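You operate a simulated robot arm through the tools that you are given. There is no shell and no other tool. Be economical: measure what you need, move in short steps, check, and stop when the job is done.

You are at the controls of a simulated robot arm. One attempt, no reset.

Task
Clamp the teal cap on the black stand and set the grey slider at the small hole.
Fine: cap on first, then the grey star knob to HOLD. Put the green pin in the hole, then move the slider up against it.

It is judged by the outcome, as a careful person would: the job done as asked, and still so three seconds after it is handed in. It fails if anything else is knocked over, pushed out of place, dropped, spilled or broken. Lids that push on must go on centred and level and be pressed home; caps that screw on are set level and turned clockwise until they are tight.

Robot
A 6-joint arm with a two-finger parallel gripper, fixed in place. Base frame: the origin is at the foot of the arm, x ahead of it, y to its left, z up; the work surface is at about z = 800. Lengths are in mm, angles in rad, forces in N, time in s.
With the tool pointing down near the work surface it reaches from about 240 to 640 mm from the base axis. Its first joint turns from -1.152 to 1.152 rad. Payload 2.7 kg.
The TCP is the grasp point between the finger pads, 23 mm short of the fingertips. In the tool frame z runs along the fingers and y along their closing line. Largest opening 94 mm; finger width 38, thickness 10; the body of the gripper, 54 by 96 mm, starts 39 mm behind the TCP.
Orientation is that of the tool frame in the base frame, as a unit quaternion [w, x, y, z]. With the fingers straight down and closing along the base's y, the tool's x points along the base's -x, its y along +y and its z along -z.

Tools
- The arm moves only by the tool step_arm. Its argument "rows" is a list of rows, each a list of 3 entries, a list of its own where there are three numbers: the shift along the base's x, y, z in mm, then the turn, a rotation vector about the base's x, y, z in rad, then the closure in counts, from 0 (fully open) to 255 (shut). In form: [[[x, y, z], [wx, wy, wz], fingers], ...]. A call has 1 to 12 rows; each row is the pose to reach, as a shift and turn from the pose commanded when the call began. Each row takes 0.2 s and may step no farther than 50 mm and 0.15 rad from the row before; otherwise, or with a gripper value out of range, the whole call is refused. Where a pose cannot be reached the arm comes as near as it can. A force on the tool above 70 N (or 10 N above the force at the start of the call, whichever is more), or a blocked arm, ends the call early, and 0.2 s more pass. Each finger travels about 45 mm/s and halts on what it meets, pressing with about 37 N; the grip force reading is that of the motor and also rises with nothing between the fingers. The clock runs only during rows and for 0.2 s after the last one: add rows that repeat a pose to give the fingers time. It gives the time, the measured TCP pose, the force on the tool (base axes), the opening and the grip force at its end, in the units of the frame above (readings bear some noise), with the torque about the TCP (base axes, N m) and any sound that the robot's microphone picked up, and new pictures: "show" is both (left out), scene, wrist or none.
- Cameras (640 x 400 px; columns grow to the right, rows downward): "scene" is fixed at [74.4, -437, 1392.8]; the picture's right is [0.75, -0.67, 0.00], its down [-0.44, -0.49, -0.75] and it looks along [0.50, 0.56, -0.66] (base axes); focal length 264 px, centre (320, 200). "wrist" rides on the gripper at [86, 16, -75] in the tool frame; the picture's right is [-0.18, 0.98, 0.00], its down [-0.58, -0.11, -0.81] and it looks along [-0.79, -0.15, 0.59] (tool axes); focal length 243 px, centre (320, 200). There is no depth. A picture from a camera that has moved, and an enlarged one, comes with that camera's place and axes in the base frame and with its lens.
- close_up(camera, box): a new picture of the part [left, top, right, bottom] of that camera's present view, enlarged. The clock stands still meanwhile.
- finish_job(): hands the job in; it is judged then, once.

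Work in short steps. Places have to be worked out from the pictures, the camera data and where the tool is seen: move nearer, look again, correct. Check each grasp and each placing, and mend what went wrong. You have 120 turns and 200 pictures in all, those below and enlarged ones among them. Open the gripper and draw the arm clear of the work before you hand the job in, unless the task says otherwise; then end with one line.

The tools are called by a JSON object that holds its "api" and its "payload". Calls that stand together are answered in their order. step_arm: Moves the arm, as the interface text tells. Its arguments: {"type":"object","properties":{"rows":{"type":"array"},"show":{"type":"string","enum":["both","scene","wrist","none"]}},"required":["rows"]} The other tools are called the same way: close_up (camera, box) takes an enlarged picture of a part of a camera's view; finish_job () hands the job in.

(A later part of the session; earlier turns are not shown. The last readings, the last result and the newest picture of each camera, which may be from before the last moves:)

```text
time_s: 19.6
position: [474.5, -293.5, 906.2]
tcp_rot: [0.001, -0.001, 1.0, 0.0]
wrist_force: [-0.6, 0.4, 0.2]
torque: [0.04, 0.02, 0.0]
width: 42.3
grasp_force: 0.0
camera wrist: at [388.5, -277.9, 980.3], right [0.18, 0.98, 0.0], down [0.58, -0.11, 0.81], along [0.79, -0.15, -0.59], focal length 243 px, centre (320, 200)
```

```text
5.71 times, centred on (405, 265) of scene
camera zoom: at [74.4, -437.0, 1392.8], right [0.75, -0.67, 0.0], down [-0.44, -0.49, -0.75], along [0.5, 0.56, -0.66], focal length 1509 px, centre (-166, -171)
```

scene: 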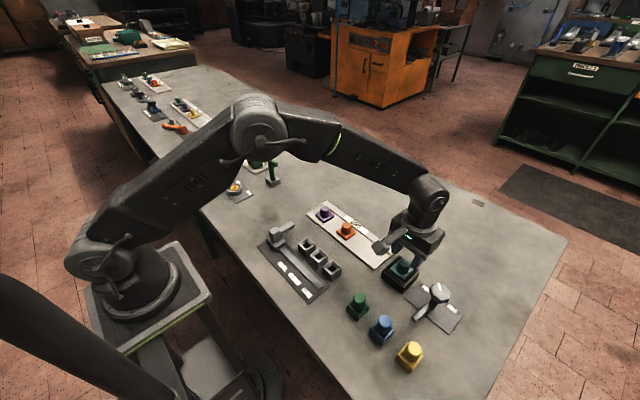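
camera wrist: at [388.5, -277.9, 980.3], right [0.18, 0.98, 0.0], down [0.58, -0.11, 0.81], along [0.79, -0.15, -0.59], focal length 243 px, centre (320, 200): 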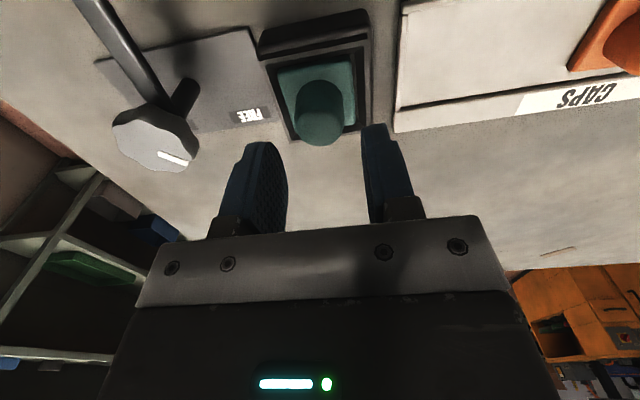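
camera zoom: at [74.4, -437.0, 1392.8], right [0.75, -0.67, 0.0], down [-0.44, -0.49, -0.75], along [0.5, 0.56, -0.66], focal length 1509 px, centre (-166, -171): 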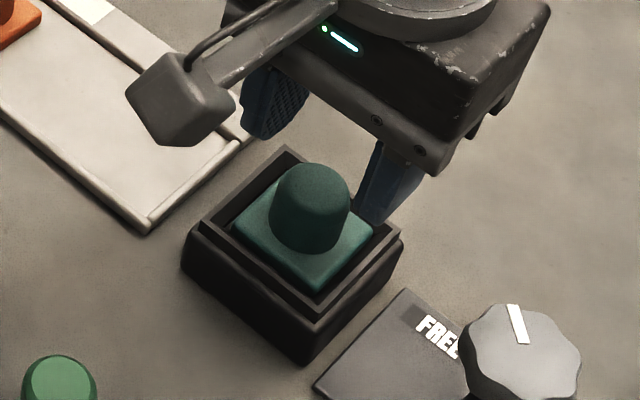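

The cap sits in the recess, level and roughly centred. I close the fingers and press on its top to make sure it is home.

{"api": "step_arm", "payload": {"rows": [[[0, 0, 0], [0, 0, 0], 255], [[0, 0, 0], [0, 0, 0], 255], [[0, 0, -15], [0, 0, 0], 255], [[0, 0, -21], [0, 0, 0], 255], [[0, 0, -24], [0, 0, 0], 255], [[0, 0, -27], [0, 0, 0], 255], [[0, 0, -27], [0, 0, 0], 255]], "show": "none"}}

{"api": "close_up", "payload": {"camera": "scene", "box": [370, 230, 440, 300]}}

```text
time_s: 20.9
position: [477.6, -292.6, 890.0]
tcp_rot: [0.005, -0.002, 1.0, -0.003]
wrist_force: [-4.1, 4.0, 11.1]
torque: [0.12, 0.24, -0.09]
width: 0.0
grasp_force: 36.7
stopped in row 6: the force on the tool passed its limit at 73 N (the readings are from after the stop); the commanded pose is now the measured one
```

```text
5.71 times, centred on (405, 265) of scene
camera zoom: at [74.2, -436.8, 1392.9], right [0.75, -0.67, 0.0], down [-0.44, -0.49, -0.75], along [0.5, 0.56, -0.66], focal length 1509 px, centre (-166, -171)
```

zoom: 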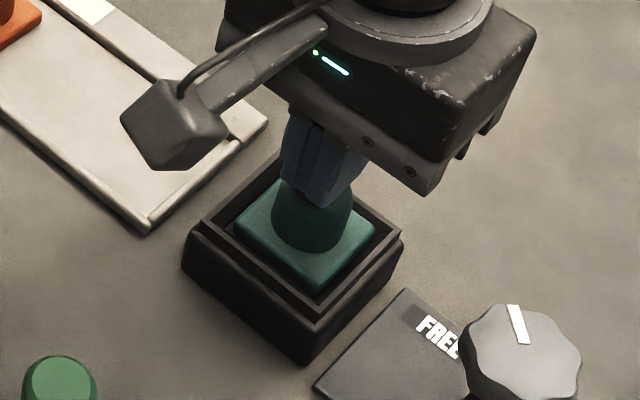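

The press reached 73 N and the cap is home. I rise and move over the star knob with the fingers open to about 66 mm.

{"api": "step_arm", "payload": {"rows": [[[0, 0, 30], [0, 0, 0], 255], [[-5, -20, 50], [0, 0, 0], 160], [[-10, -60, 50], [0, 0, 0], 76], [[-20, -97, 50], [0, 0, 0], 76], [[-20, -97, 50], [0, 0, 0], 76], [[-20, -97, 50], [0, 0, 0], 76]]}}

{"api": "close_up", "payload": {"camera": "wrist", "box": [220, 20, 420, 190]}}

{"api": "close_up", "payload": {"camera": "scene", "box": [370, 230, 480, 340]}}

```text
time_s: 22.3
position: [458.8, -387.1, 938.8]
tcp_rot: [0.004, -0.001, 1.0, -0.003]
wrist_force: [0.3, -0.5, -0.2]
torque: [0.0, 0.03, 0.04]
width: 66.1
grasp_force: 0.1
camera wrist: at [371.8, -372.4, 1012.5], right [0.18, 0.98, 0.0], down [0.57, -0.1, 0.81], along [0.8, -0.15, -0.58], focal length 243 px, centre (320, 200)
```

scene: 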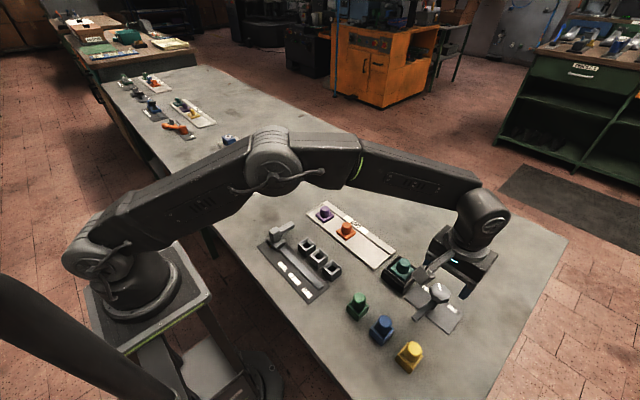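
wrist: 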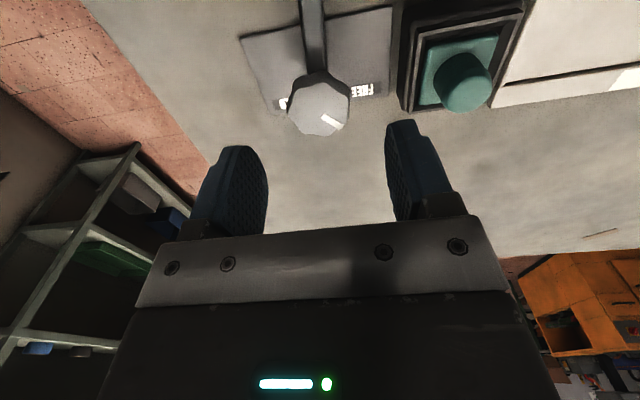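

```text
2.35 times, centred on (320, 105) of wrist
camera zoom: at [371.8, -372.4, 1012.5], right [0.18, 0.98, 0.0], down [0.57, -0.1, 0.81], along [0.8, -0.15, -0.58], focal length 571 px, centre (320, 424)
```

zoom: 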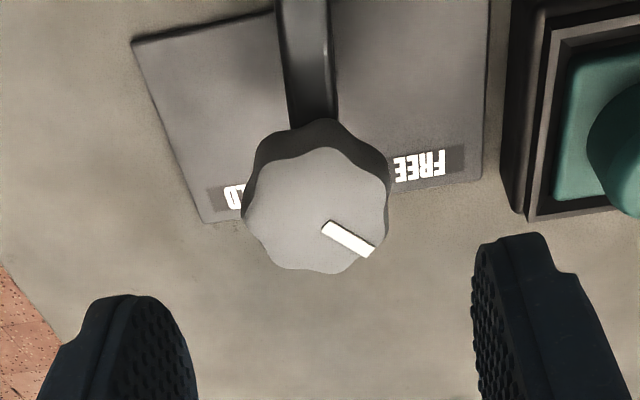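

```text
3.64 times, centred on (425, 285) of scene
camera zoom: at [74.4, -437.0, 1392.8], right [0.75, -0.67, 0.0], down [-0.44, -0.49, -0.75], along [0.5, 0.56, -0.66], focal length 960 px, centre (-62, -109)
```

zoom: 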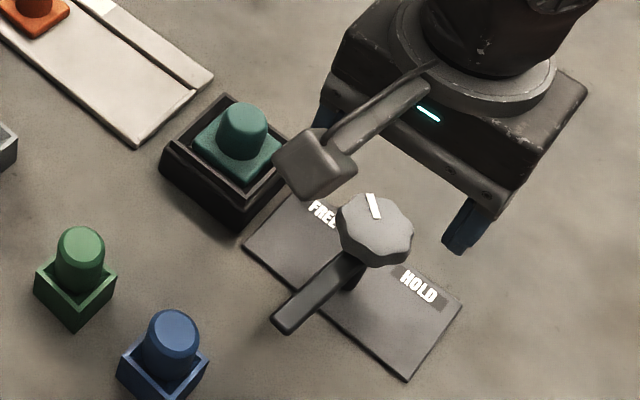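

Knob axis is about (462.5,-390.7). I correct position and descend partway.

{"api": "step_arm", "payload": {"rows": [[[3.7, -3.6, 0], [0, 0, 0], 76], [[3.7, -3.6, -20], [0, 0, 0], 76], [[3.7, -3.6, -35], [0, 0, 0], 76], [[3.7, -3.6, -35], [0, 0, 0], 76]], "show": "wrist"}}

{"api": "close_up", "payload": {"camera": "wrist", "box": [220, 40, 420, 210]}}

{"api": "close_up", "payload": {"camera": "scene", "box": [390, 230, 480, 330]}}

```text
time_s: 23.3
position: [460.4, -393.2, 905.4]
tcp_rot: [0.004, -0.001, 1.0, -0.003]
wrist_force: [0.4, 0.8, 0.0]
torque: [0.01, 0.0, 0.03]
width: 65.8
grasp_force: 0.0
camera wrist: at [375.1, -377.5, 977.9], right [0.18, 0.98, 0.0], down [0.57, -0.1, 0.81], along [0.8, -0.15, -0.58], focal length 243 px, centre (320, 200)
```

wrist: 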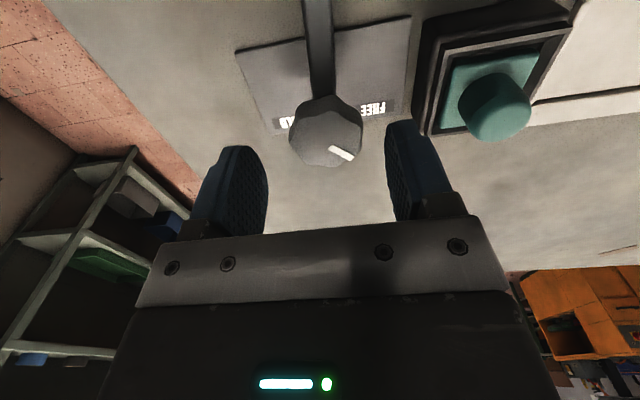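

```text
2.35 times, centred on (320, 125) of wrist
camera zoom: at [375.1, -377.5, 977.9], right [0.18, 0.98, 0.0], down [0.57, -0.1, 0.81], along [0.8, -0.15, -0.58], focal length 571 px, centre (320, 376)
```

zoom: 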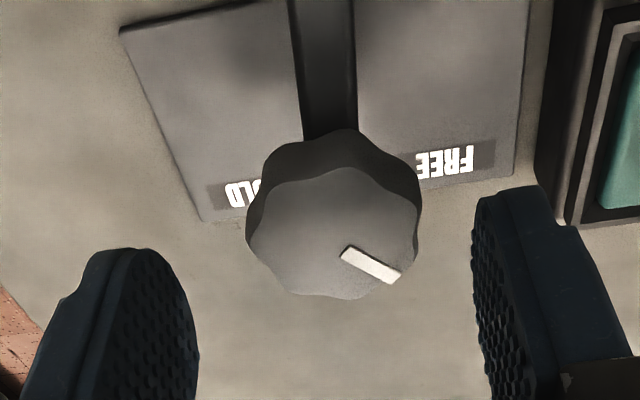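

```text
4.00 times, centred on (435, 280) of scene
camera zoom: at [74.4, -437.0, 1392.8], right [0.75, -0.67, 0.0], down [-0.44, -0.49, -0.75], along [0.5, 0.56, -0.66], focal length 1056 px, centre (-140, -120)
```

zoom: 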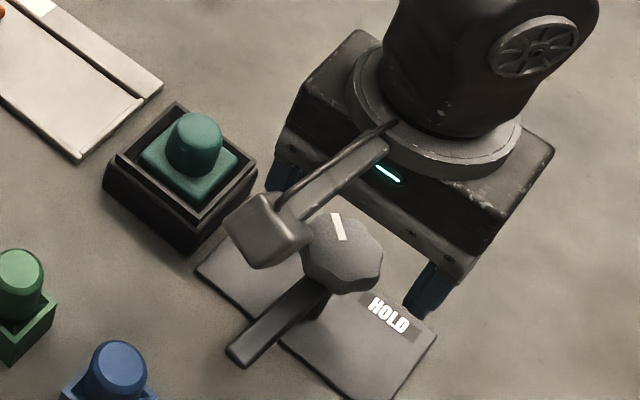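

I shift (+2.5,+2.6) and lower to grip height, about z 878.

{"api": "step_arm", "payload": {"rows": [[[2.5, 2.6, 0], [0, 0, 0], 76], [[2.5, 2.6, -15], [0, 0, 0], 76], [[2.5, 2.6, -27], [0, 0, 0], 76], [[2.5, 2.6, -27], [0, 0, 0], 76]], "show": "wrist"}}

{"api": "close_up", "payload": {"camera": "wrist", "box": [220, 60, 420, 230]}}

{"api": "close_up", "payload": {"camera": "scene", "box": [390, 230, 480, 330]}}

```text
time_s: 24.3
position: [462.0, -390.5, 877.9]
tcp_rot: [0.005, -0.001, 1.0, -0.003]
wrist_force: [0.2, -0.8, -0.4]
torque: [0.05, 0.02, 0.01]
width: 66.1
grasp_force: 0.0
camera wrist: at [376.3, -374.9, 951.4], right [0.18, 0.98, 0.0], down [0.57, -0.1, 0.81], along [0.8, -0.15, -0.58], focal length 243 px, centre (320, 200)
```

wrist: 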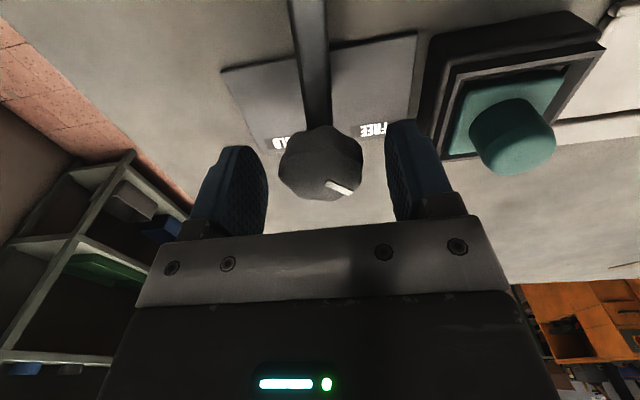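

```text
2.35 times, centred on (320, 145) of wrist
camera zoom: at [376.3, -374.9, 951.4], right [0.18, 0.98, 0.0], down [0.57, -0.1, 0.81], along [0.8, -0.15, -0.58], focal length 571 px, centre (320, 329)
```

zoom: 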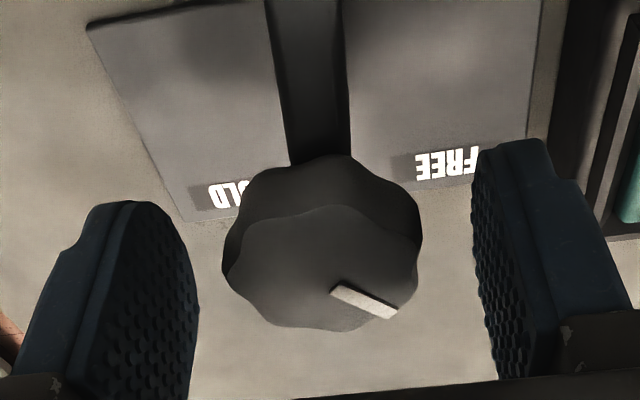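

```text
4.00 times, centred on (435, 280) of scene
camera zoom: at [74.4, -437.0, 1392.8], right [0.75, -0.67, 0.0], down [-0.44, -0.49, -0.75], along [0.5, 0.56, -0.66], focal length 1056 px, centre (-140, -120)
```

zoom: 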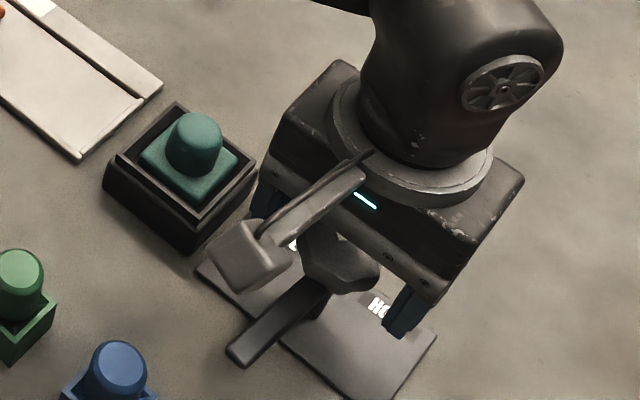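

Centred. Close on the knob.

{"api": "step_arm", "payload": {"rows": [[[0, 0, 0], [0, 0, 0], 120], [[0, 0, 0], [0, 0, 0], 190], [[0, 0, 0], [0, 0, 0], 190], [[0, 0, 0], [0, 0, 0], 190]], "show": "wrist"}}

```text
time_s: 25.3
position: [463.1, -389.7, 878.9]
tcp_rot: [0.005, 0.0, 1.0, -0.001]
wrist_force: [0.4, 3.7, 0.1]
torque: [0.44, 0.09, 0.01]
width: 41.3
grasp_force: 44.9
camera wrist: at [376.4, -374.6, 951.5], right [0.18, 0.98, 0.0], down [0.57, -0.1, 0.81], along [0.8, -0.15, -0.58], focal length 243 px, centre (320, 200)
```

wrist: 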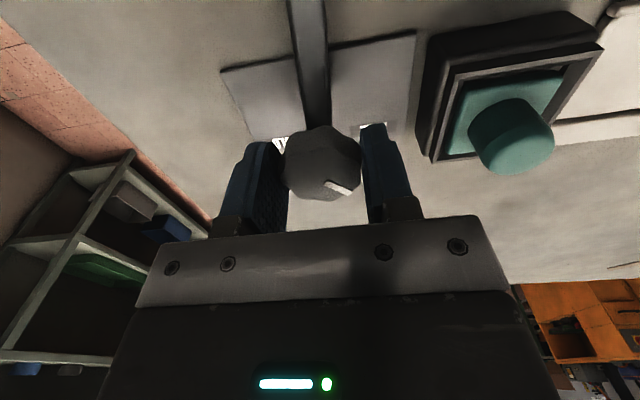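

Gripped at 41.3 mm. I turn clockwise (negative about z), first about 35°, and check the forces.

{"api": "step_arm", "payload": {"rows": [[[0, 0, 0], [0, 0, -0.1], 190], [[0, 0, 0], [0, 0, -0.2], 190], [[0, 0, 0], [0, 0, -0.3], 190], [[0, 0, 0], [0, 0, -0.4], 190], [[0, 0, 0], [0, 0, -0.5], 190], [[0, 0, 0], [0, 0, -0.6], 190], [[0, 0, 0], [0, 0, -0.6], 190]], "show": "both"}}

```text
time_s: 26.9
position: [462.5, -389.2, 878.8]
tcp_rot: [0.003, 0.294, 0.956, -0.002]
wrist_force: [-8.8, 25.4, 3.8]
torque: [0.33, -0.72, 0.05]
width: 41.3
grasp_force: 44.9
camera wrist: at [401.4, -327.1, 951.7], right [0.71, 0.71, 0.0], down [0.42, -0.41, 0.81], along [0.57, -0.57, -0.59], focal length 243 px, centre (320, 200)
```

scene: 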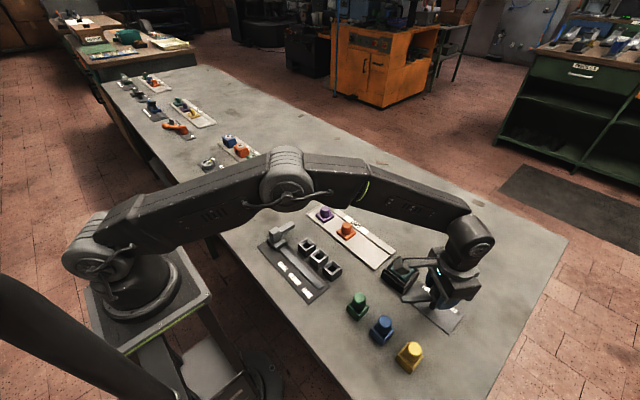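
wrist: 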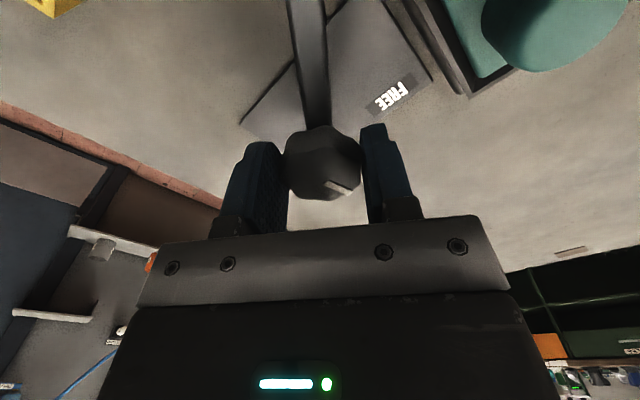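

The knob and bar turn together. A side force of +25 N in y has built up, so I shift slightly that way while turning on.

{"api": "step_arm", "payload": {"rows": [[[-0.5, 1.5, 0], [0, 0, 0], 190], [[-0.5, 2, 0], [0, 0, -0.1], 190], [[-0.5, 2, 0], [0, 0, -0.2], 190], [[-0.5, 2, 0], [0, 0, -0.3], 190], [[-0.5, 2, 0], [0, 0, -0.4], 190], [[-0.5, 2, 0], [0, 0, -0.4], 190]], "show": "wrist"}}

```text
time_s: 28.3
position: [463.4, -389.2, 878.8]
tcp_rot: [0.005, 0.479, 0.878, -0.004]
wrist_force: [16.7, 7.8, -0.8]
torque: [-0.65, -1.02, 0.04]
width: 41.2
grasp_force: 45.5
camera wrist: at [430.9, -306.6, 951.2], right [0.93, 0.38, 0.0], down [0.22, -0.54, 0.81], along [0.31, -0.75, -0.58], focal length 243 px, centre (320, 200)
```

wrist: 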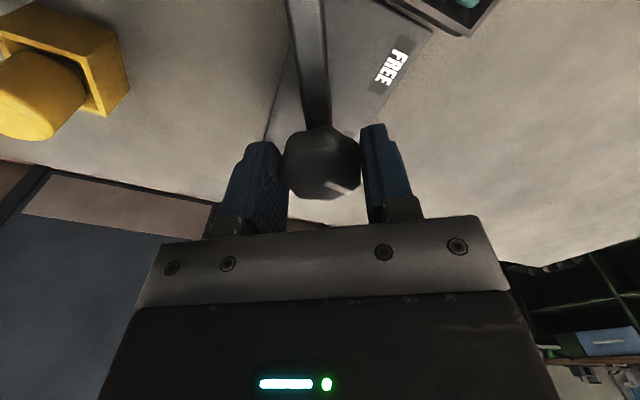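

Total 1.0 rad so far. I compensate +1.3 in x and continue 0.4 rad.

{"api": "step_arm", "payload": {"rows": [[[1.3, 0.6, 0], [0, 0, 0], 190], [[1.3, 0.6, 0], [0, 0, -0.1], 190], [[1.3, 0.6, 0], [0, 0, -0.2], 190], [[1.3, 0.6, 0], [0, 0, -0.3], 190], [[1.3, 0.6, 0], [0, 0, -0.4], 190], [[1.3, 0.6, 0], [0, 0, -0.4], 190]], "show": "both"}}

{"api": "close_up", "payload": {"camera": "scene", "box": [370, 230, 480, 340]}}

```text
time_s: 29.7
position: [464.9, -388.4, 877.8]
tcp_rot: [0.004, 0.644, 0.765, -0.005]
wrist_force: [20.6, 6.5, 14.8]
torque: [0.47, -0.62, 0.05]
width: 41.1
grasp_force: 45.2
camera wrist: at [466.4, -299.7, 951.2], right [1.0, -0.01, 0.0], down [-0.01, -0.58, 0.81], along [-0.01, -0.81, -0.58], focal length 243 px, centre (320, 200)
```

scene: 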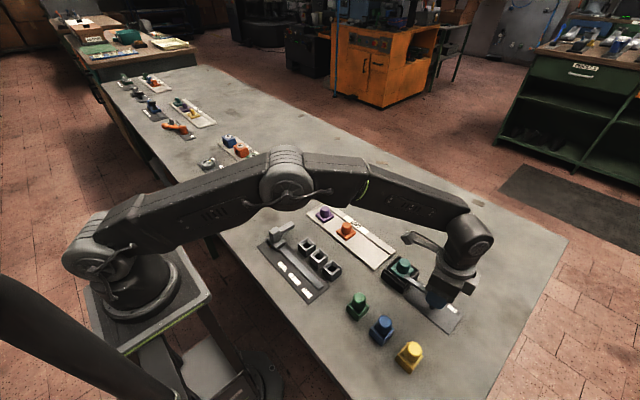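
wrist: 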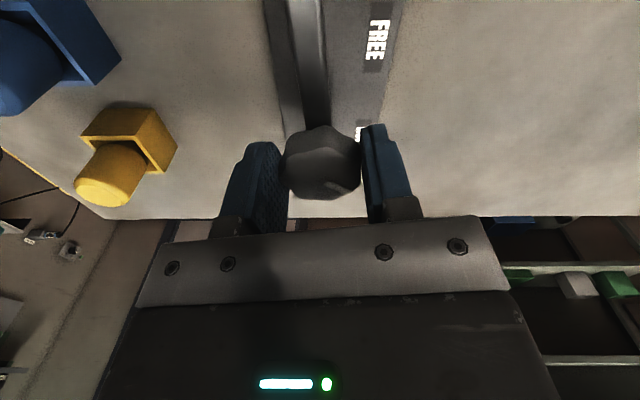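

```text
3.64 times, centred on (425, 285) of scene
camera zoom: at [74.7, -436.7, 1392.9], right [0.75, -0.67, 0.0], down [-0.44, -0.49, -0.75], along [0.5, 0.56, -0.66], focal length 960 px, centre (-62, -109)
```

zoom: 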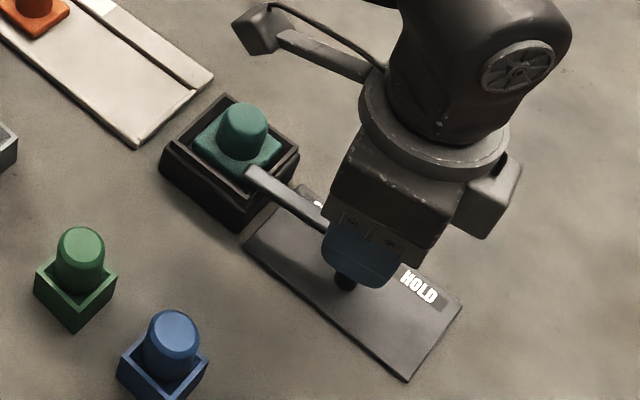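

The bar tip is over the cap's flange and beginning to bear (Fz 15). I finish the last 0.17 rad.

{"api": "step_arm", "payload": {"rows": [[[1.5, 0.5, 0], [0, 0, 0], 190], [[1.5, 0.5, 0], [0, 0, -0.09], 190], [[1.5, 0.5, 0], [0, 0, -0.17], 190], [[1.5, 0.5, 0], [0, 0, -0.17], 190]], "show": "none"}}

{"api": "close_up", "payload": {"camera": "scene", "box": [370, 230, 480, 340]}}

{"api": "close_up", "payload": {"camera": "wrist", "box": [220, 0, 420, 210]}}

```text
time_s: 30.7
position: [465.8, -387.3, 877.3]
tcp_rot: [0.002, 0.706, 0.708, -0.005]
wrist_force: [8.7, 5.9, 17.0]
torque: [-0.32, -0.06, 0.05]
width: 41.2
grasp_force: 45.1
```

```text
3.64 times, centred on (425, 285) of scene
camera zoom: at [74.4, -436.6, 1392.9], right [0.75, -0.67, 0.0], down [-0.44, -0.49, -0.75], along [0.5, 0.56, -0.66], focal length 960 px, centre (-62, -109)
```

zoom: 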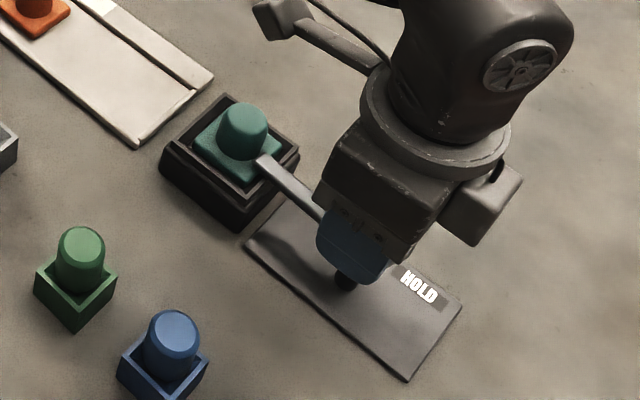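

```text
1.90 times, centred on (320, 105) of wrist
camera zoom: at [482.2, -301.3, 951.2], right [0.98, -0.18, 0.0], down [-0.1, -0.57, 0.81], along [-0.15, -0.8, -0.58], focal length 462 px, centre (320, 381)
```

zoom: 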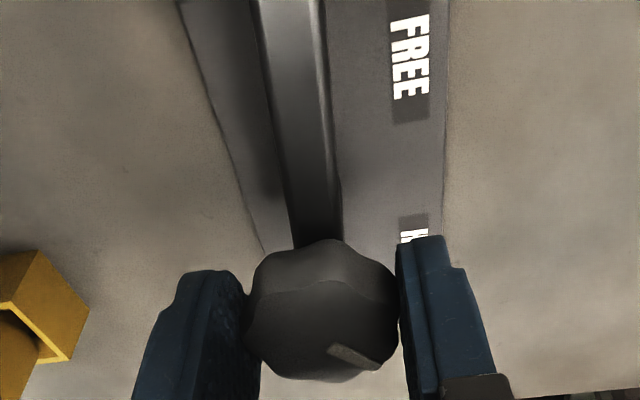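

Rotated 90°, the bar bears on the cap flange. I release and rise to inspect the mark.

{"api": "step_arm", "payload": {"rows": [[[0, 0, 0], [0, 0, 0], 120], [[0, 0, 0], [0, 0, 0], 76], [[0, 0, 0], [0, 0, 0], 76], [[0, 0, 30], [0, 0, 0], 76], [[0, 0, 60], [0, 0, 0], 76], [[0, 0, 60], [0, 0, 0], 76]], "show": "both"}}

{"api": "close_up", "payload": {"camera": "scene", "box": [370, 230, 480, 340]}}

{"api": "close_up", "payload": {"camera": "wrist", "box": [220, 0, 420, 170]}}

```text
time_s: 32.1
position: [462.5, -387.4, 936.7]
tcp_rot: [0.002, 0.706, 0.708, -0.005]
wrist_force: [-0.6, 0.6, -0.6]
torque: [0.02, 0.02, -0.01]
width: 66.0
grasp_force: 0.1
camera wrist: at [480.0, -301.3, 1010.5], right [0.98, -0.18, 0.0], down [-0.1, -0.57, 0.81], along [-0.15, -0.8, -0.58], focal length 243 px, centre (320, 200)
```

scene: 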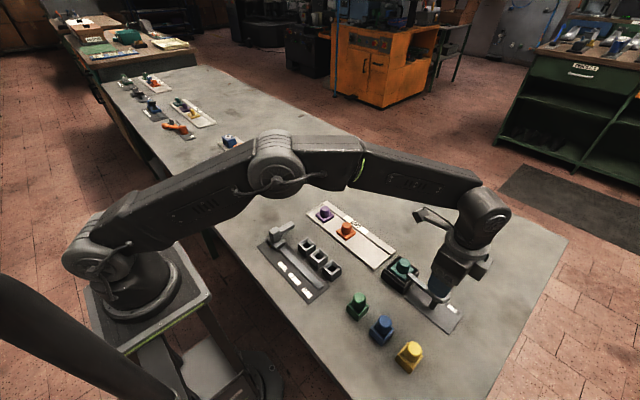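
wrist: 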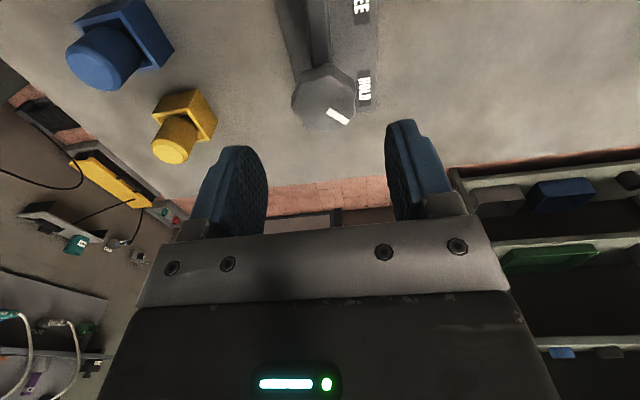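

```text
3.64 times, centred on (425, 285) of scene
camera zoom: at [74.4, -437.0, 1392.8], right [0.75, -0.67, 0.0], down [-0.44, -0.49, -0.75], along [0.5, 0.56, -0.66], focal length 960 px, centre (-62, -109)
```

zoom: 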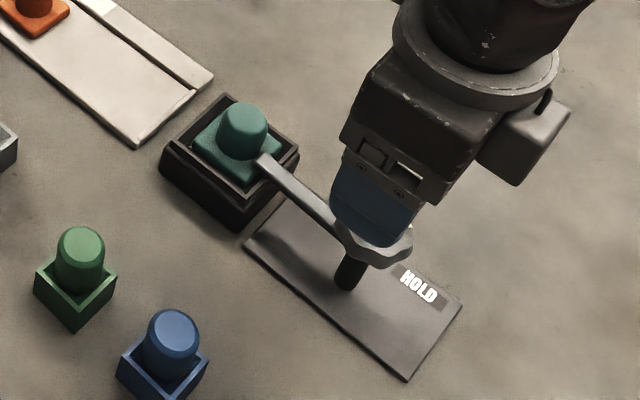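

```text
2.35 times, centred on (320, 85) of wrist
camera zoom: at [480.0, -301.3, 1010.5], right [0.98, -0.18, 0.0], down [-0.1, -0.57, 0.81], along [-0.15, -0.8, -0.58], focal length 571 px, centre (320, 471)
```

zoom: 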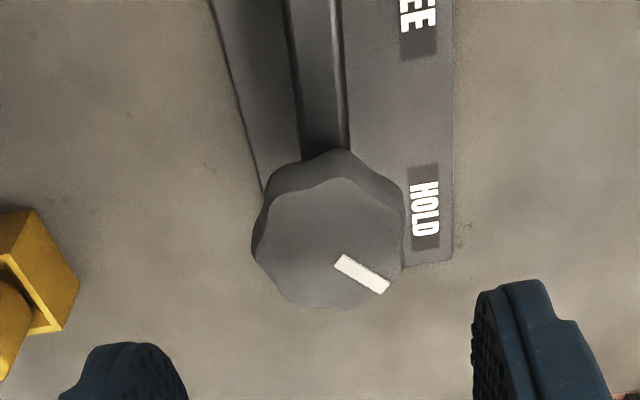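

The mark points squarely to HOLD and the bar lies on the flange. Next I rotate back and move over the green pin.

{"api": "step_arm", "payload": {"rows": [[[0, 0, 20], [0, 0, 0.131], 0], [[0, 0, 40], [0, 0, 0.262], 0], [[-18, 10, 40], [0, 0, 0.393], 0], [[-36, 20, 40], [0, 0, 0.524], 0], [[-54, 32, 40], [0, 0, 0.654], 0], [[-72, 44, 40], [0, 0, 0.785], 0], [[-90, 55, 40], [0, 0, 0.916], 0], [[-108, 66, 40], [0, 0, 1.047], 0], [[-126, 77, 40], [0, 0, 1.178], 0], [[-144, 88, 40], [0, 0, 1.309], 0], [[-160, 98, 40], [0, 0, 1.44], 0], [[-172, 106, 30], [0, 0, 1.571], 0]], "show": "both"}}

{"api": "close_up", "payload": {"camera": "wrist", "box": [220, 0, 420, 170]}}

{"api": "close_up", "payload": {"camera": "scene", "box": [370, 230, 480, 340]}}

```text
time_s: 34.7
position: [290.6, -283.8, 968.7]
tcp_rot: [0.005, -0.002, 1.0, -0.002]
wrist_force: [-0.7, -1.5, -0.1]
torque: [0.0, 0.02, 0.03]
width: 94.1
grasp_force: 0.1
camera wrist: at [204.8, -267.9, 1041.4], right [0.18, 0.98, 0.0], down [0.57, -0.1, 0.81], along [0.8, -0.15, -0.58], focal length 243 px, centre (320, 200)
```

scene: 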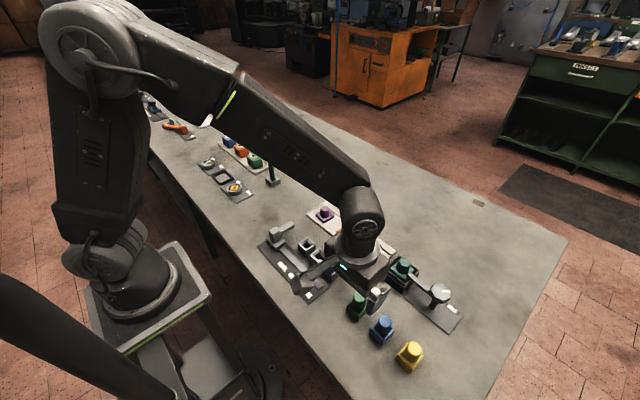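
wrist: 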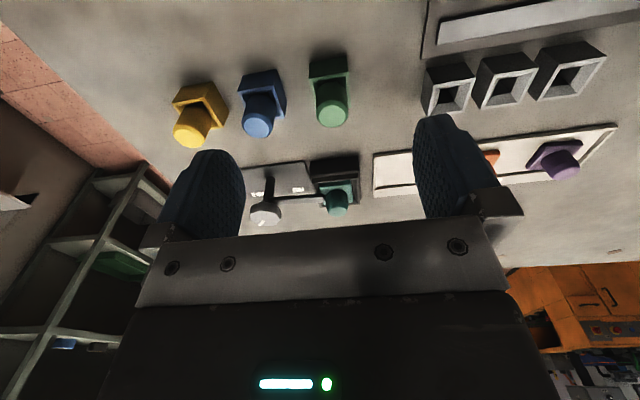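

```text
2.35 times, centred on (320, 85) of wrist
camera zoom: at [204.8, -267.9, 1041.4], right [0.18, 0.98, 0.0], down [0.57, -0.1, 0.81], along [0.8, -0.15, -0.58], focal length 571 px, centre (320, 471)
```

zoom: 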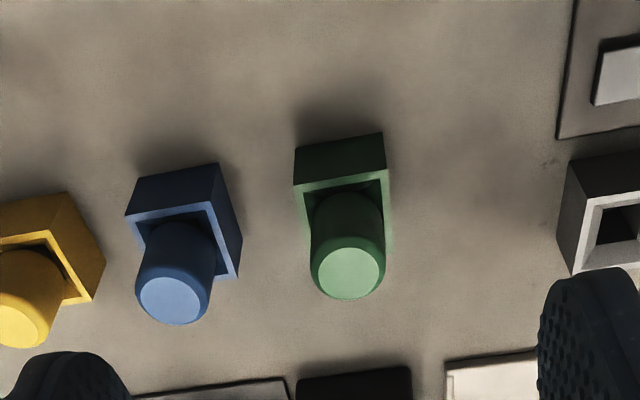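

```text
3.64 times, centred on (425, 285) of scene
camera zoom: at [74.4, -437.0, 1392.8], right [0.75, -0.67, 0.0], down [-0.44, -0.49, -0.75], along [0.5, 0.56, -0.66], focal length 960 px, centre (-62, -109)
```

zoom: 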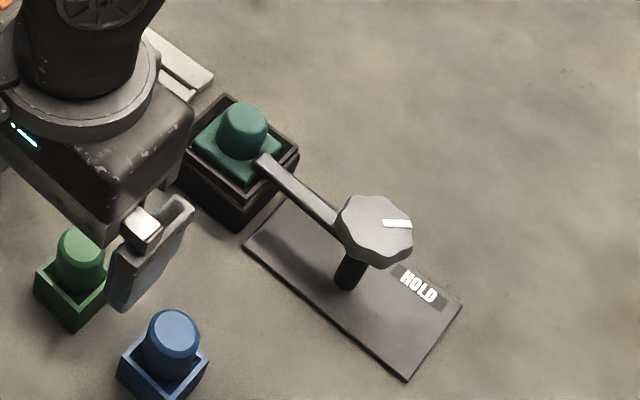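

Green pin top is about (328,-281,866), Ø27. I move over it, level out the small tilt, part-close the fingers, and look again.

{"api": "step_arm", "payload": {"rows": [[[18, 1, -10], [0.004, 0.01, -0.004], 60], [[37, 2.5, -20], [0.004, 0.01, -0.004], 120], [[37, 2.5, -40], [0.004, 0.01, -0.004], 120], [[37, 2.5, -40], [0.004, 0.01, -0.004], 120]], "show": "wrist"}}

{"api": "close_up", "payload": {"camera": "wrist", "box": [220, 0, 420, 170]}}

{"api": "close_up", "payload": {"camera": "scene", "box": [320, 250, 420, 350]}}

```text
time_s: 35.7
position: [328.5, -280.8, 928.1]
tcp_rot: [-0.001, 0.0, 1.0, 0.0]
wrist_force: [0.1, 0.4, 0.3]
torque: [0.02, 0.0, 0.01]
width: 49.8
grasp_force: 0.0
camera wrist: at [243.2, -265.6, 1002.3], right [0.18, 0.98, 0.0], down [0.58, -0.11, 0.81], along [0.79, -0.15, -0.59], focal length 243 px, centre (320, 200)
```

wrist: 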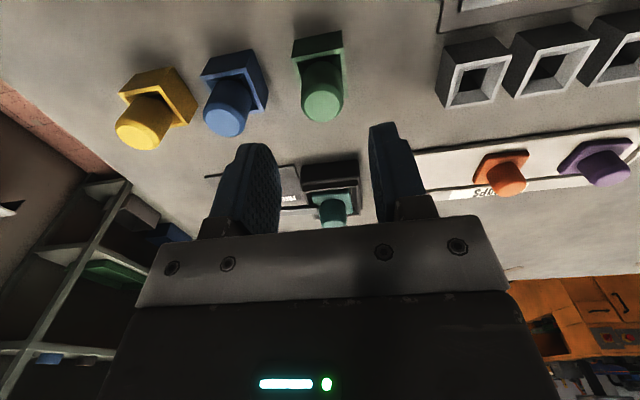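

```text
2.35 times, centred on (320, 85) of wrist
camera zoom: at [243.2, -265.6, 1002.3], right [0.18, 0.98, 0.0], down [0.58, -0.11, 0.81], along [0.79, -0.15, -0.59], focal length 571 px, centre (320, 471)
```

zoom: 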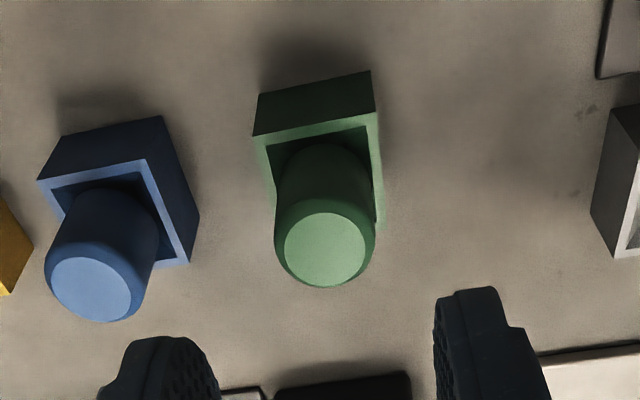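

```text
4.00 times, centred on (370, 300) of scene
camera zoom: at [74.5, -437.0, 1392.8], right [0.75, -0.67, 0.0], down [-0.44, -0.49, -0.75], along [0.5, 0.56, -0.66], focal length 1056 px, centre (120, -200)
```

zoom: 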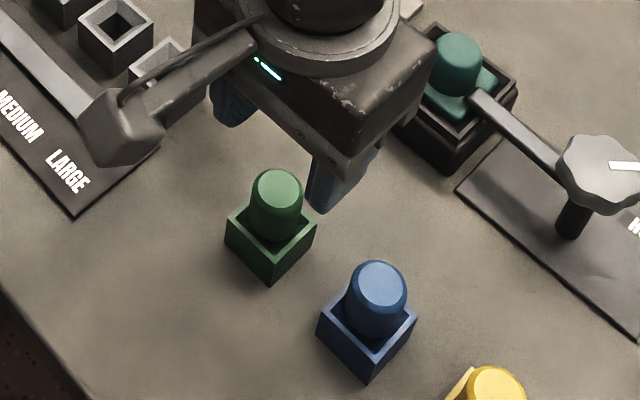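

Pin top is centred under the TCP. I descend to about z 885 first, then verify.

{"api": "step_arm", "payload": {"rows": [[[0, 0, -20], [0, 0, 0], 120], [[0, 0, -40], [0, 0, 0], 120], [[0, 0, -40], [0, 0, 0], 120]], "show": "wrist"}}

{"api": "close_up", "payload": {"camera": "wrist", "box": [220, 40, 420, 210]}}

{"api": "close_up", "payload": {"camera": "scene", "box": [320, 250, 420, 350]}}

```text
time_s: 36.5
position: [328.8, -278.9, 886.2]
tcp_rot: [0.0, 0.001, 1.0, 0.0]
wrist_force: [0.7, 0.4, -0.1]
torque: [-0.01, -0.02, 0.03]
width: 49.7
grasp_force: 0.0
camera wrist: at [244.2, -263.9, 959.9], right [0.18, 0.98, 0.0], down [0.58, -0.11, 0.81], along [0.79, -0.15, -0.59], focal length 243 px, centre (320, 200)
```

wrist: 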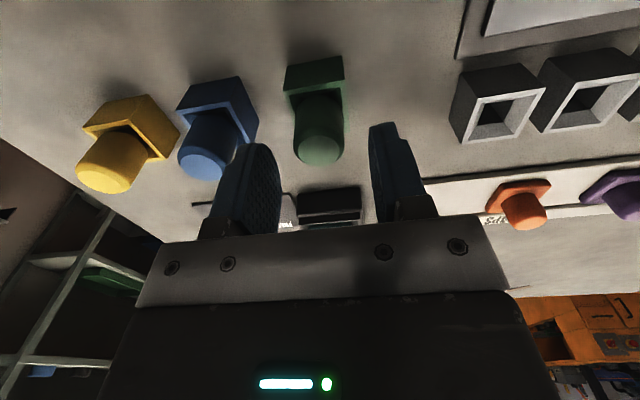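

```text
2.35 times, centred on (320, 125) of wrist
camera zoom: at [244.2, -263.9, 959.9], right [0.18, 0.98, 0.0], down [0.58, -0.11, 0.81], along [0.79, -0.15, -0.59], focal length 571 px, centre (320, 376)
```

zoom: 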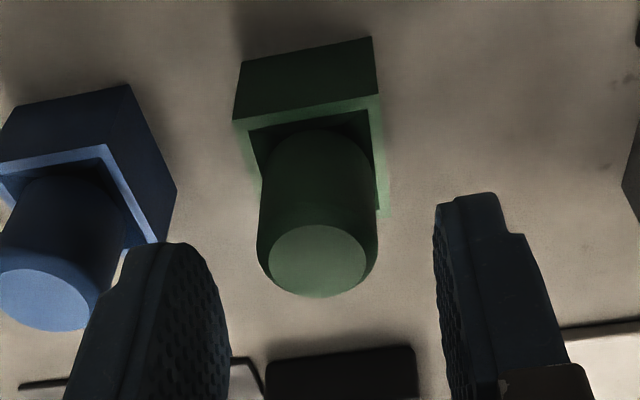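

```text
4.00 times, centred on (370, 300) of scene
camera zoom: at [74.5, -437.0, 1392.8], right [0.75, -0.67, 0.0], down [-0.44, -0.49, -0.75], along [0.5, 0.56, -0.66], focal length 1056 px, centre (120, -200)
```

zoom: 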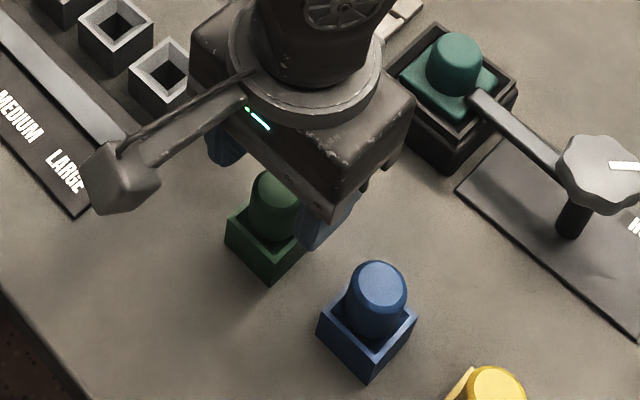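

Nearly centred. I shift −1 in y, descend 15, then close.

{"api": "step_arm", "payload": {"rows": [[[-0.5, -1.2, -8], [0, 0, 0], 120], [[-0.5, -1.2, -15], [0, 0, 0], 120], [[-0.5, -1.2, -15], [0, 0, 0], 120], [[-0.5, -1.2, -15], [0, 0, 0], 220], [[-0.5, -1.2, -15], [0, 0, 0], 220], [[-0.5, -1.2, -15], [0, 0, 0], 220]], "show": "wrist"}}

{"api": "close_up", "payload": {"camera": "wrist", "box": [220, 40, 420, 210]}}

```text
time_s: 37.9
position: [329.2, -280.7, 870.2]
tcp_rot: [-0.001, 0.0, 1.0, 0.0]
wrist_force: [0.6, 0.2, -0.3]
torque: [0.0, 0.02, -0.03]
width: 26.7
grasp_force: 37.6
camera wrist: at [243.2, -264.9, 945.2], right [0.18, 0.98, 0.0], down [0.58, -0.11, 0.81], along [0.79, -0.15, -0.59], focal length 243 px, centre (320, 200)
```

wrist: 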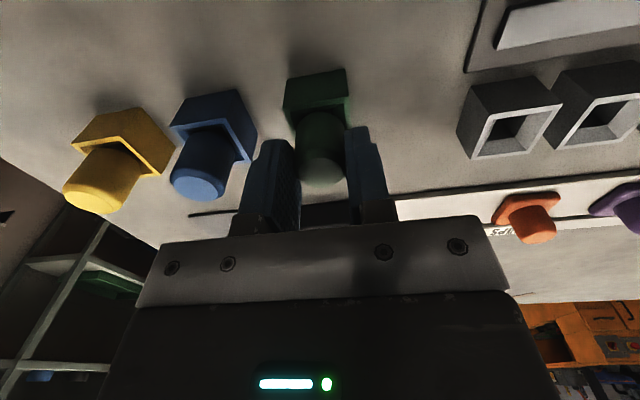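

```text
2.35 times, centred on (320, 125) of wrist
camera zoom: at [243.2, -264.9, 945.2], right [0.18, 0.98, 0.0], down [0.58, -0.11, 0.81], along [0.79, -0.15, -0.59], focal length 571 px, centre (320, 376)
```

zoom: 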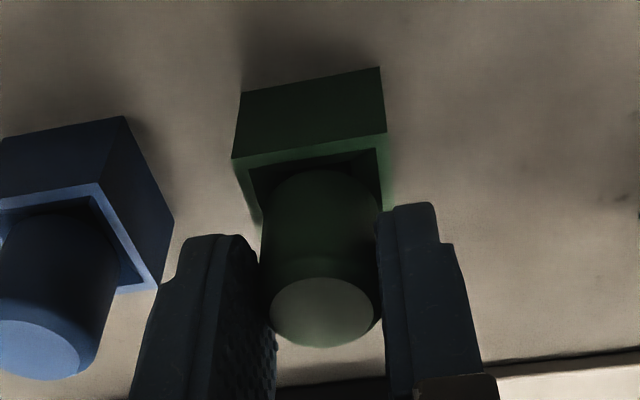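

Gripped at 26.7 mm. I lift straight up and check that only the pin came with it.

{"api": "step_arm", "payload": {"rows": [[[0, 0, 15], [0, 0, 0], 220], [[0, 0, 30], [0, 0, 0], 220], [[0, 0, 50], [0, 0, 0], 220], [[0, 0, 75], [0, 0, 0], 220], [[0, 0, 75], [0, 0, 0], 220]], "show": "both"}}

{"api": "close_up", "payload": {"camera": "scene", "box": [300, 210, 430, 340]}}

{"api": "close_up", "payload": {"camera": "wrist", "box": [220, 0, 420, 210]}}

```text
time_s: 39.1
position: [329.1, -280.3, 945.3]
tcp_rot: [-0.001, 0.0, 1.0, 0.0]
wrist_force: [-0.4, 0.5, -1.2]
torque: [-0.03, -0.03, -0.01]
width: 26.3
grasp_force: 37.2
camera wrist: at [243.1, -264.7, 1019.7], right [0.18, 0.98, 0.0], down [0.58, -0.11, 0.81], along [0.79, -0.15, -0.59], focal length 243 px, centre (320, 200)
```

scene: 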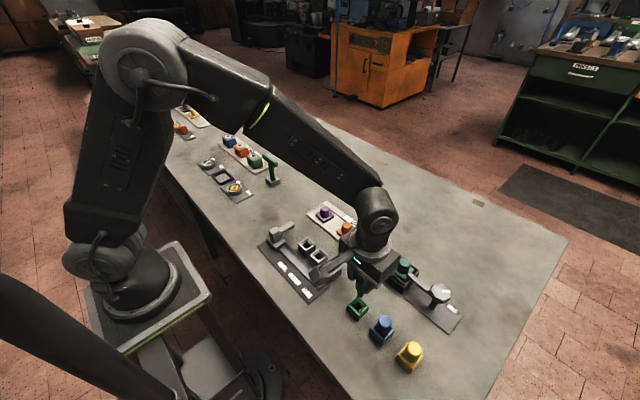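
wrist: 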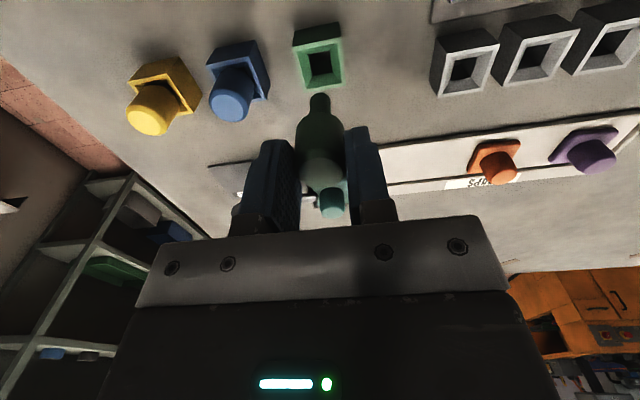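

```text
3.08 times, centred on (365, 275) of scene
camera zoom: at [74.4, -437.0, 1392.8], right [0.75, -0.67, 0.0], down [-0.44, -0.49, -0.75], along [0.5, 0.56, -0.66], focal length 812 px, centre (182, -31)
```

zoom: 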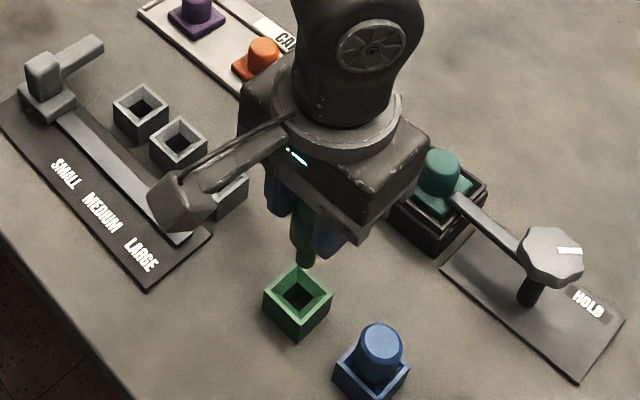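

```text
1.90 times, centred on (320, 105) of wrist
camera zoom: at [243.1, -264.7, 1019.7], right [0.18, 0.98, 0.0], down [0.58, -0.11, 0.81], along [0.79, -0.15, -0.59], focal length 462 px, centre (320, 381)
```

zoom: 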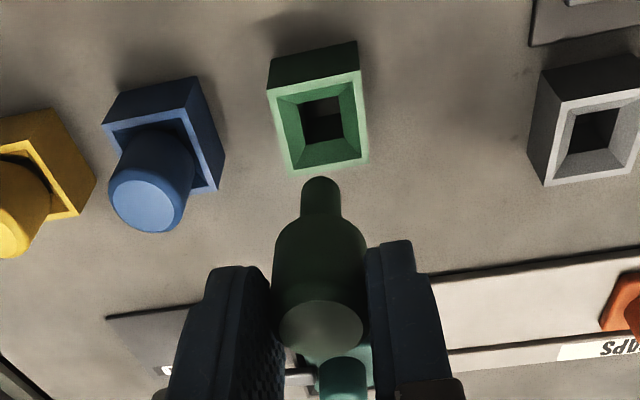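

The pin (with a thin shank below) came out clean and vertical, and its holder stayed put. I carry it near the SMALL hole and look.

{"api": "step_arm", "payload": {"rows": [[[4, 40, 5], [0, 0, 0], 220], [[8, 80, 5], [0, 0, 0], 220], [[12, 120, 5], [0, 0, 0], 220], [[20, 155, 5], [0, 0, 0], 220], [[25, 172, 5], [0, 0, 0], 220], [[25, 172, 5], [0, 0, 0], 220]], "show": "both"}}

{"api": "close_up", "payload": {"camera": "wrist", "box": [220, 0, 420, 210]}}

{"api": "close_up", "payload": {"camera": "scene", "box": [250, 180, 380, 310]}}

```text
time_s: 40.5
position: [351.6, -105.6, 952.1]
tcp_rot: [0.001, 0.001, 1.0, 0.0]
wrist_force: [-1.1, -0.3, -1.8]
torque: [-0.01, 0.01, -0.02]
width: 26.4
grasp_force: 37.5
camera wrist: at [265.7, -90.7, 1025.1], right [0.19, 0.98, 0.0], down [0.58, -0.11, 0.81], along [0.79, -0.15, -0.59], focal length 243 px, centre (320, 200)
```

scene: 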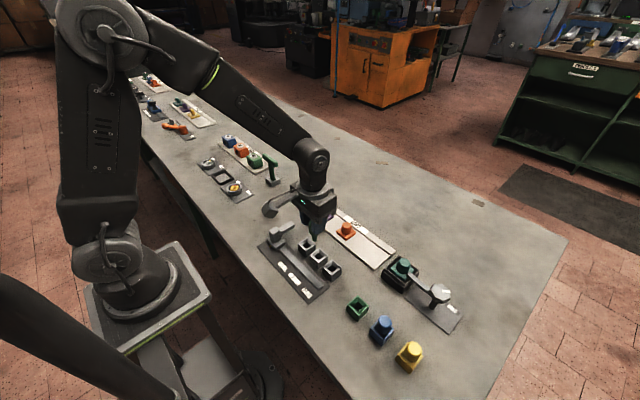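
wrist: 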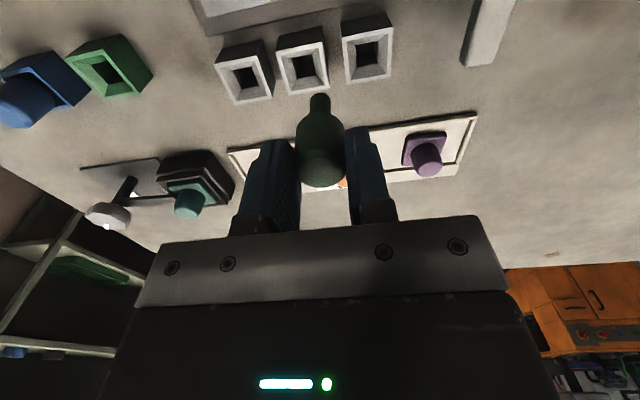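

```text
1.90 times, centred on (320, 105) of wrist
camera zoom: at [265.7, -90.7, 1025.1], right [0.19, 0.98, 0.0], down [0.58, -0.11, 0.81], along [0.79, -0.15, -0.59], focal length 462 px, centre (320, 381)
```

zoom: 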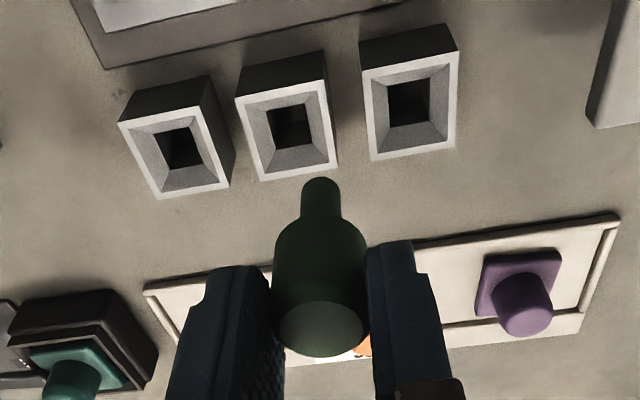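

```text
3.08 times, centred on (315, 245) of scene
camera zoom: at [74.5, -437.0, 1392.8], right [0.75, -0.67, 0.0], down [-0.44, -0.49, -0.75], along [0.5, 0.56, -0.66], focal length 812 px, centre (335, 62)
```

zoom: 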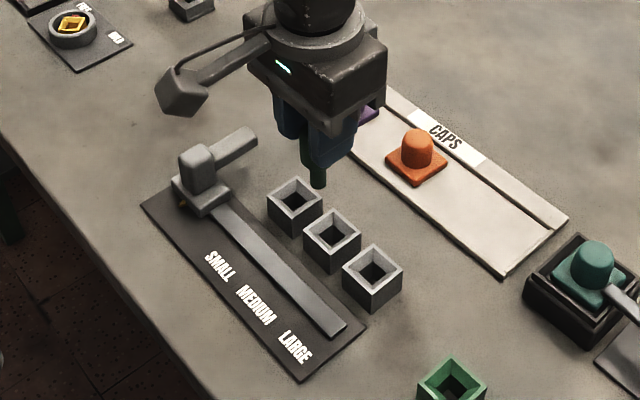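

The SMALL hole is at about (352,-72), matching the label row. The pin tip is about 64 mm below the TCP. I move over the hole and descend to just above the rim.

{"api": "step_arm", "payload": {"rows": [[[0.5, 16, 0], [0, 0, 0], 220], [[0.5, 33.5, 0], [0, 0, 0], 220], [[0.5, 33.5, -20], [0, 0, 0], 220], [[0.5, 33.5, -38], [0, 0, 0], 220], [[0.5, 33.5, -38], [0, 0, 0], 220]], "show": "wrist"}}

{"api": "close_up", "payload": {"camera": "wrist", "box": [240, 50, 400, 190]}}

{"api": "close_up", "payload": {"camera": "scene", "box": [280, 200, 350, 270]}}

```text
time_s: 41.7
position: [352.2, -76.6, 913.0]
tcp_rot: [-0.001, 0.0, 1.0, 0.0]
wrist_force: [0.0, -0.3, -1.3]
torque: [-0.03, 0.0, 0.0]
width: 26.1
grasp_force: 37.1
camera wrist: at [267.2, -61.2, 987.5], right [0.18, 0.98, 0.0], down [0.58, -0.11, 0.81], along [0.79, -0.15, -0.59], focal length 243 px, centre (320, 200)
```

wrist: 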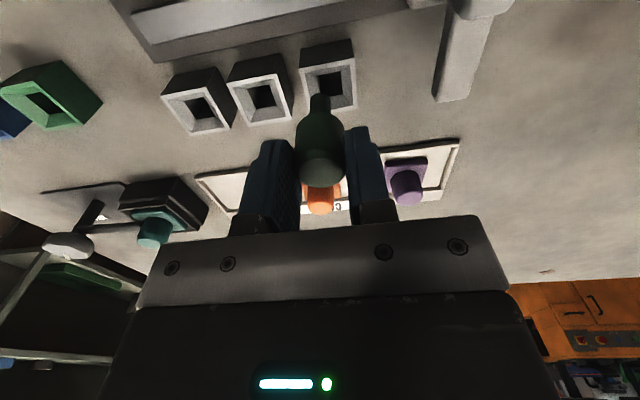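

```text
2.86 times, centred on (320, 120) of wrist
camera zoom: at [267.2, -61.2, 987.5], right [0.18, 0.98, 0.0], down [0.58, -0.11, 0.81], along [0.79, -0.15, -0.59], focal length 693 px, centre (320, 429)
```

zoom: 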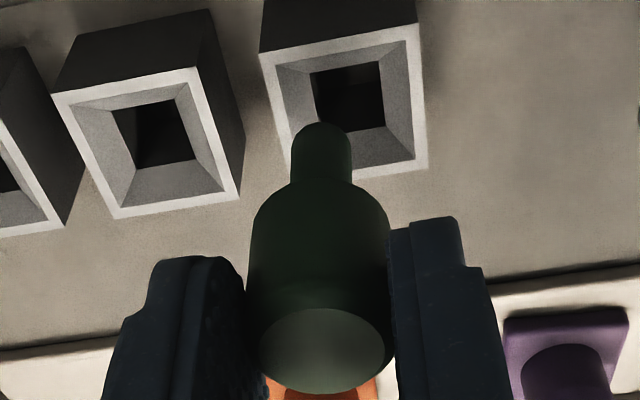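

```text
5.71 times, centred on (315, 235) of scene
camera zoom: at [74.5, -437.0, 1392.8], right [0.75, -0.67, 0.0], down [-0.44, -0.49, -0.75], along [0.5, 0.56, -0.66], focal length 1509 px, centre (349, 0)
```

zoom: 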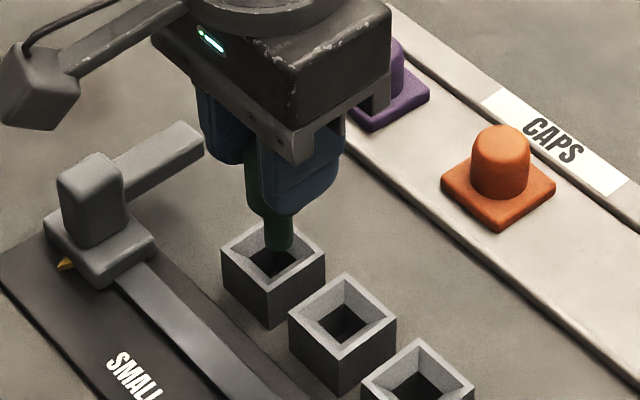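

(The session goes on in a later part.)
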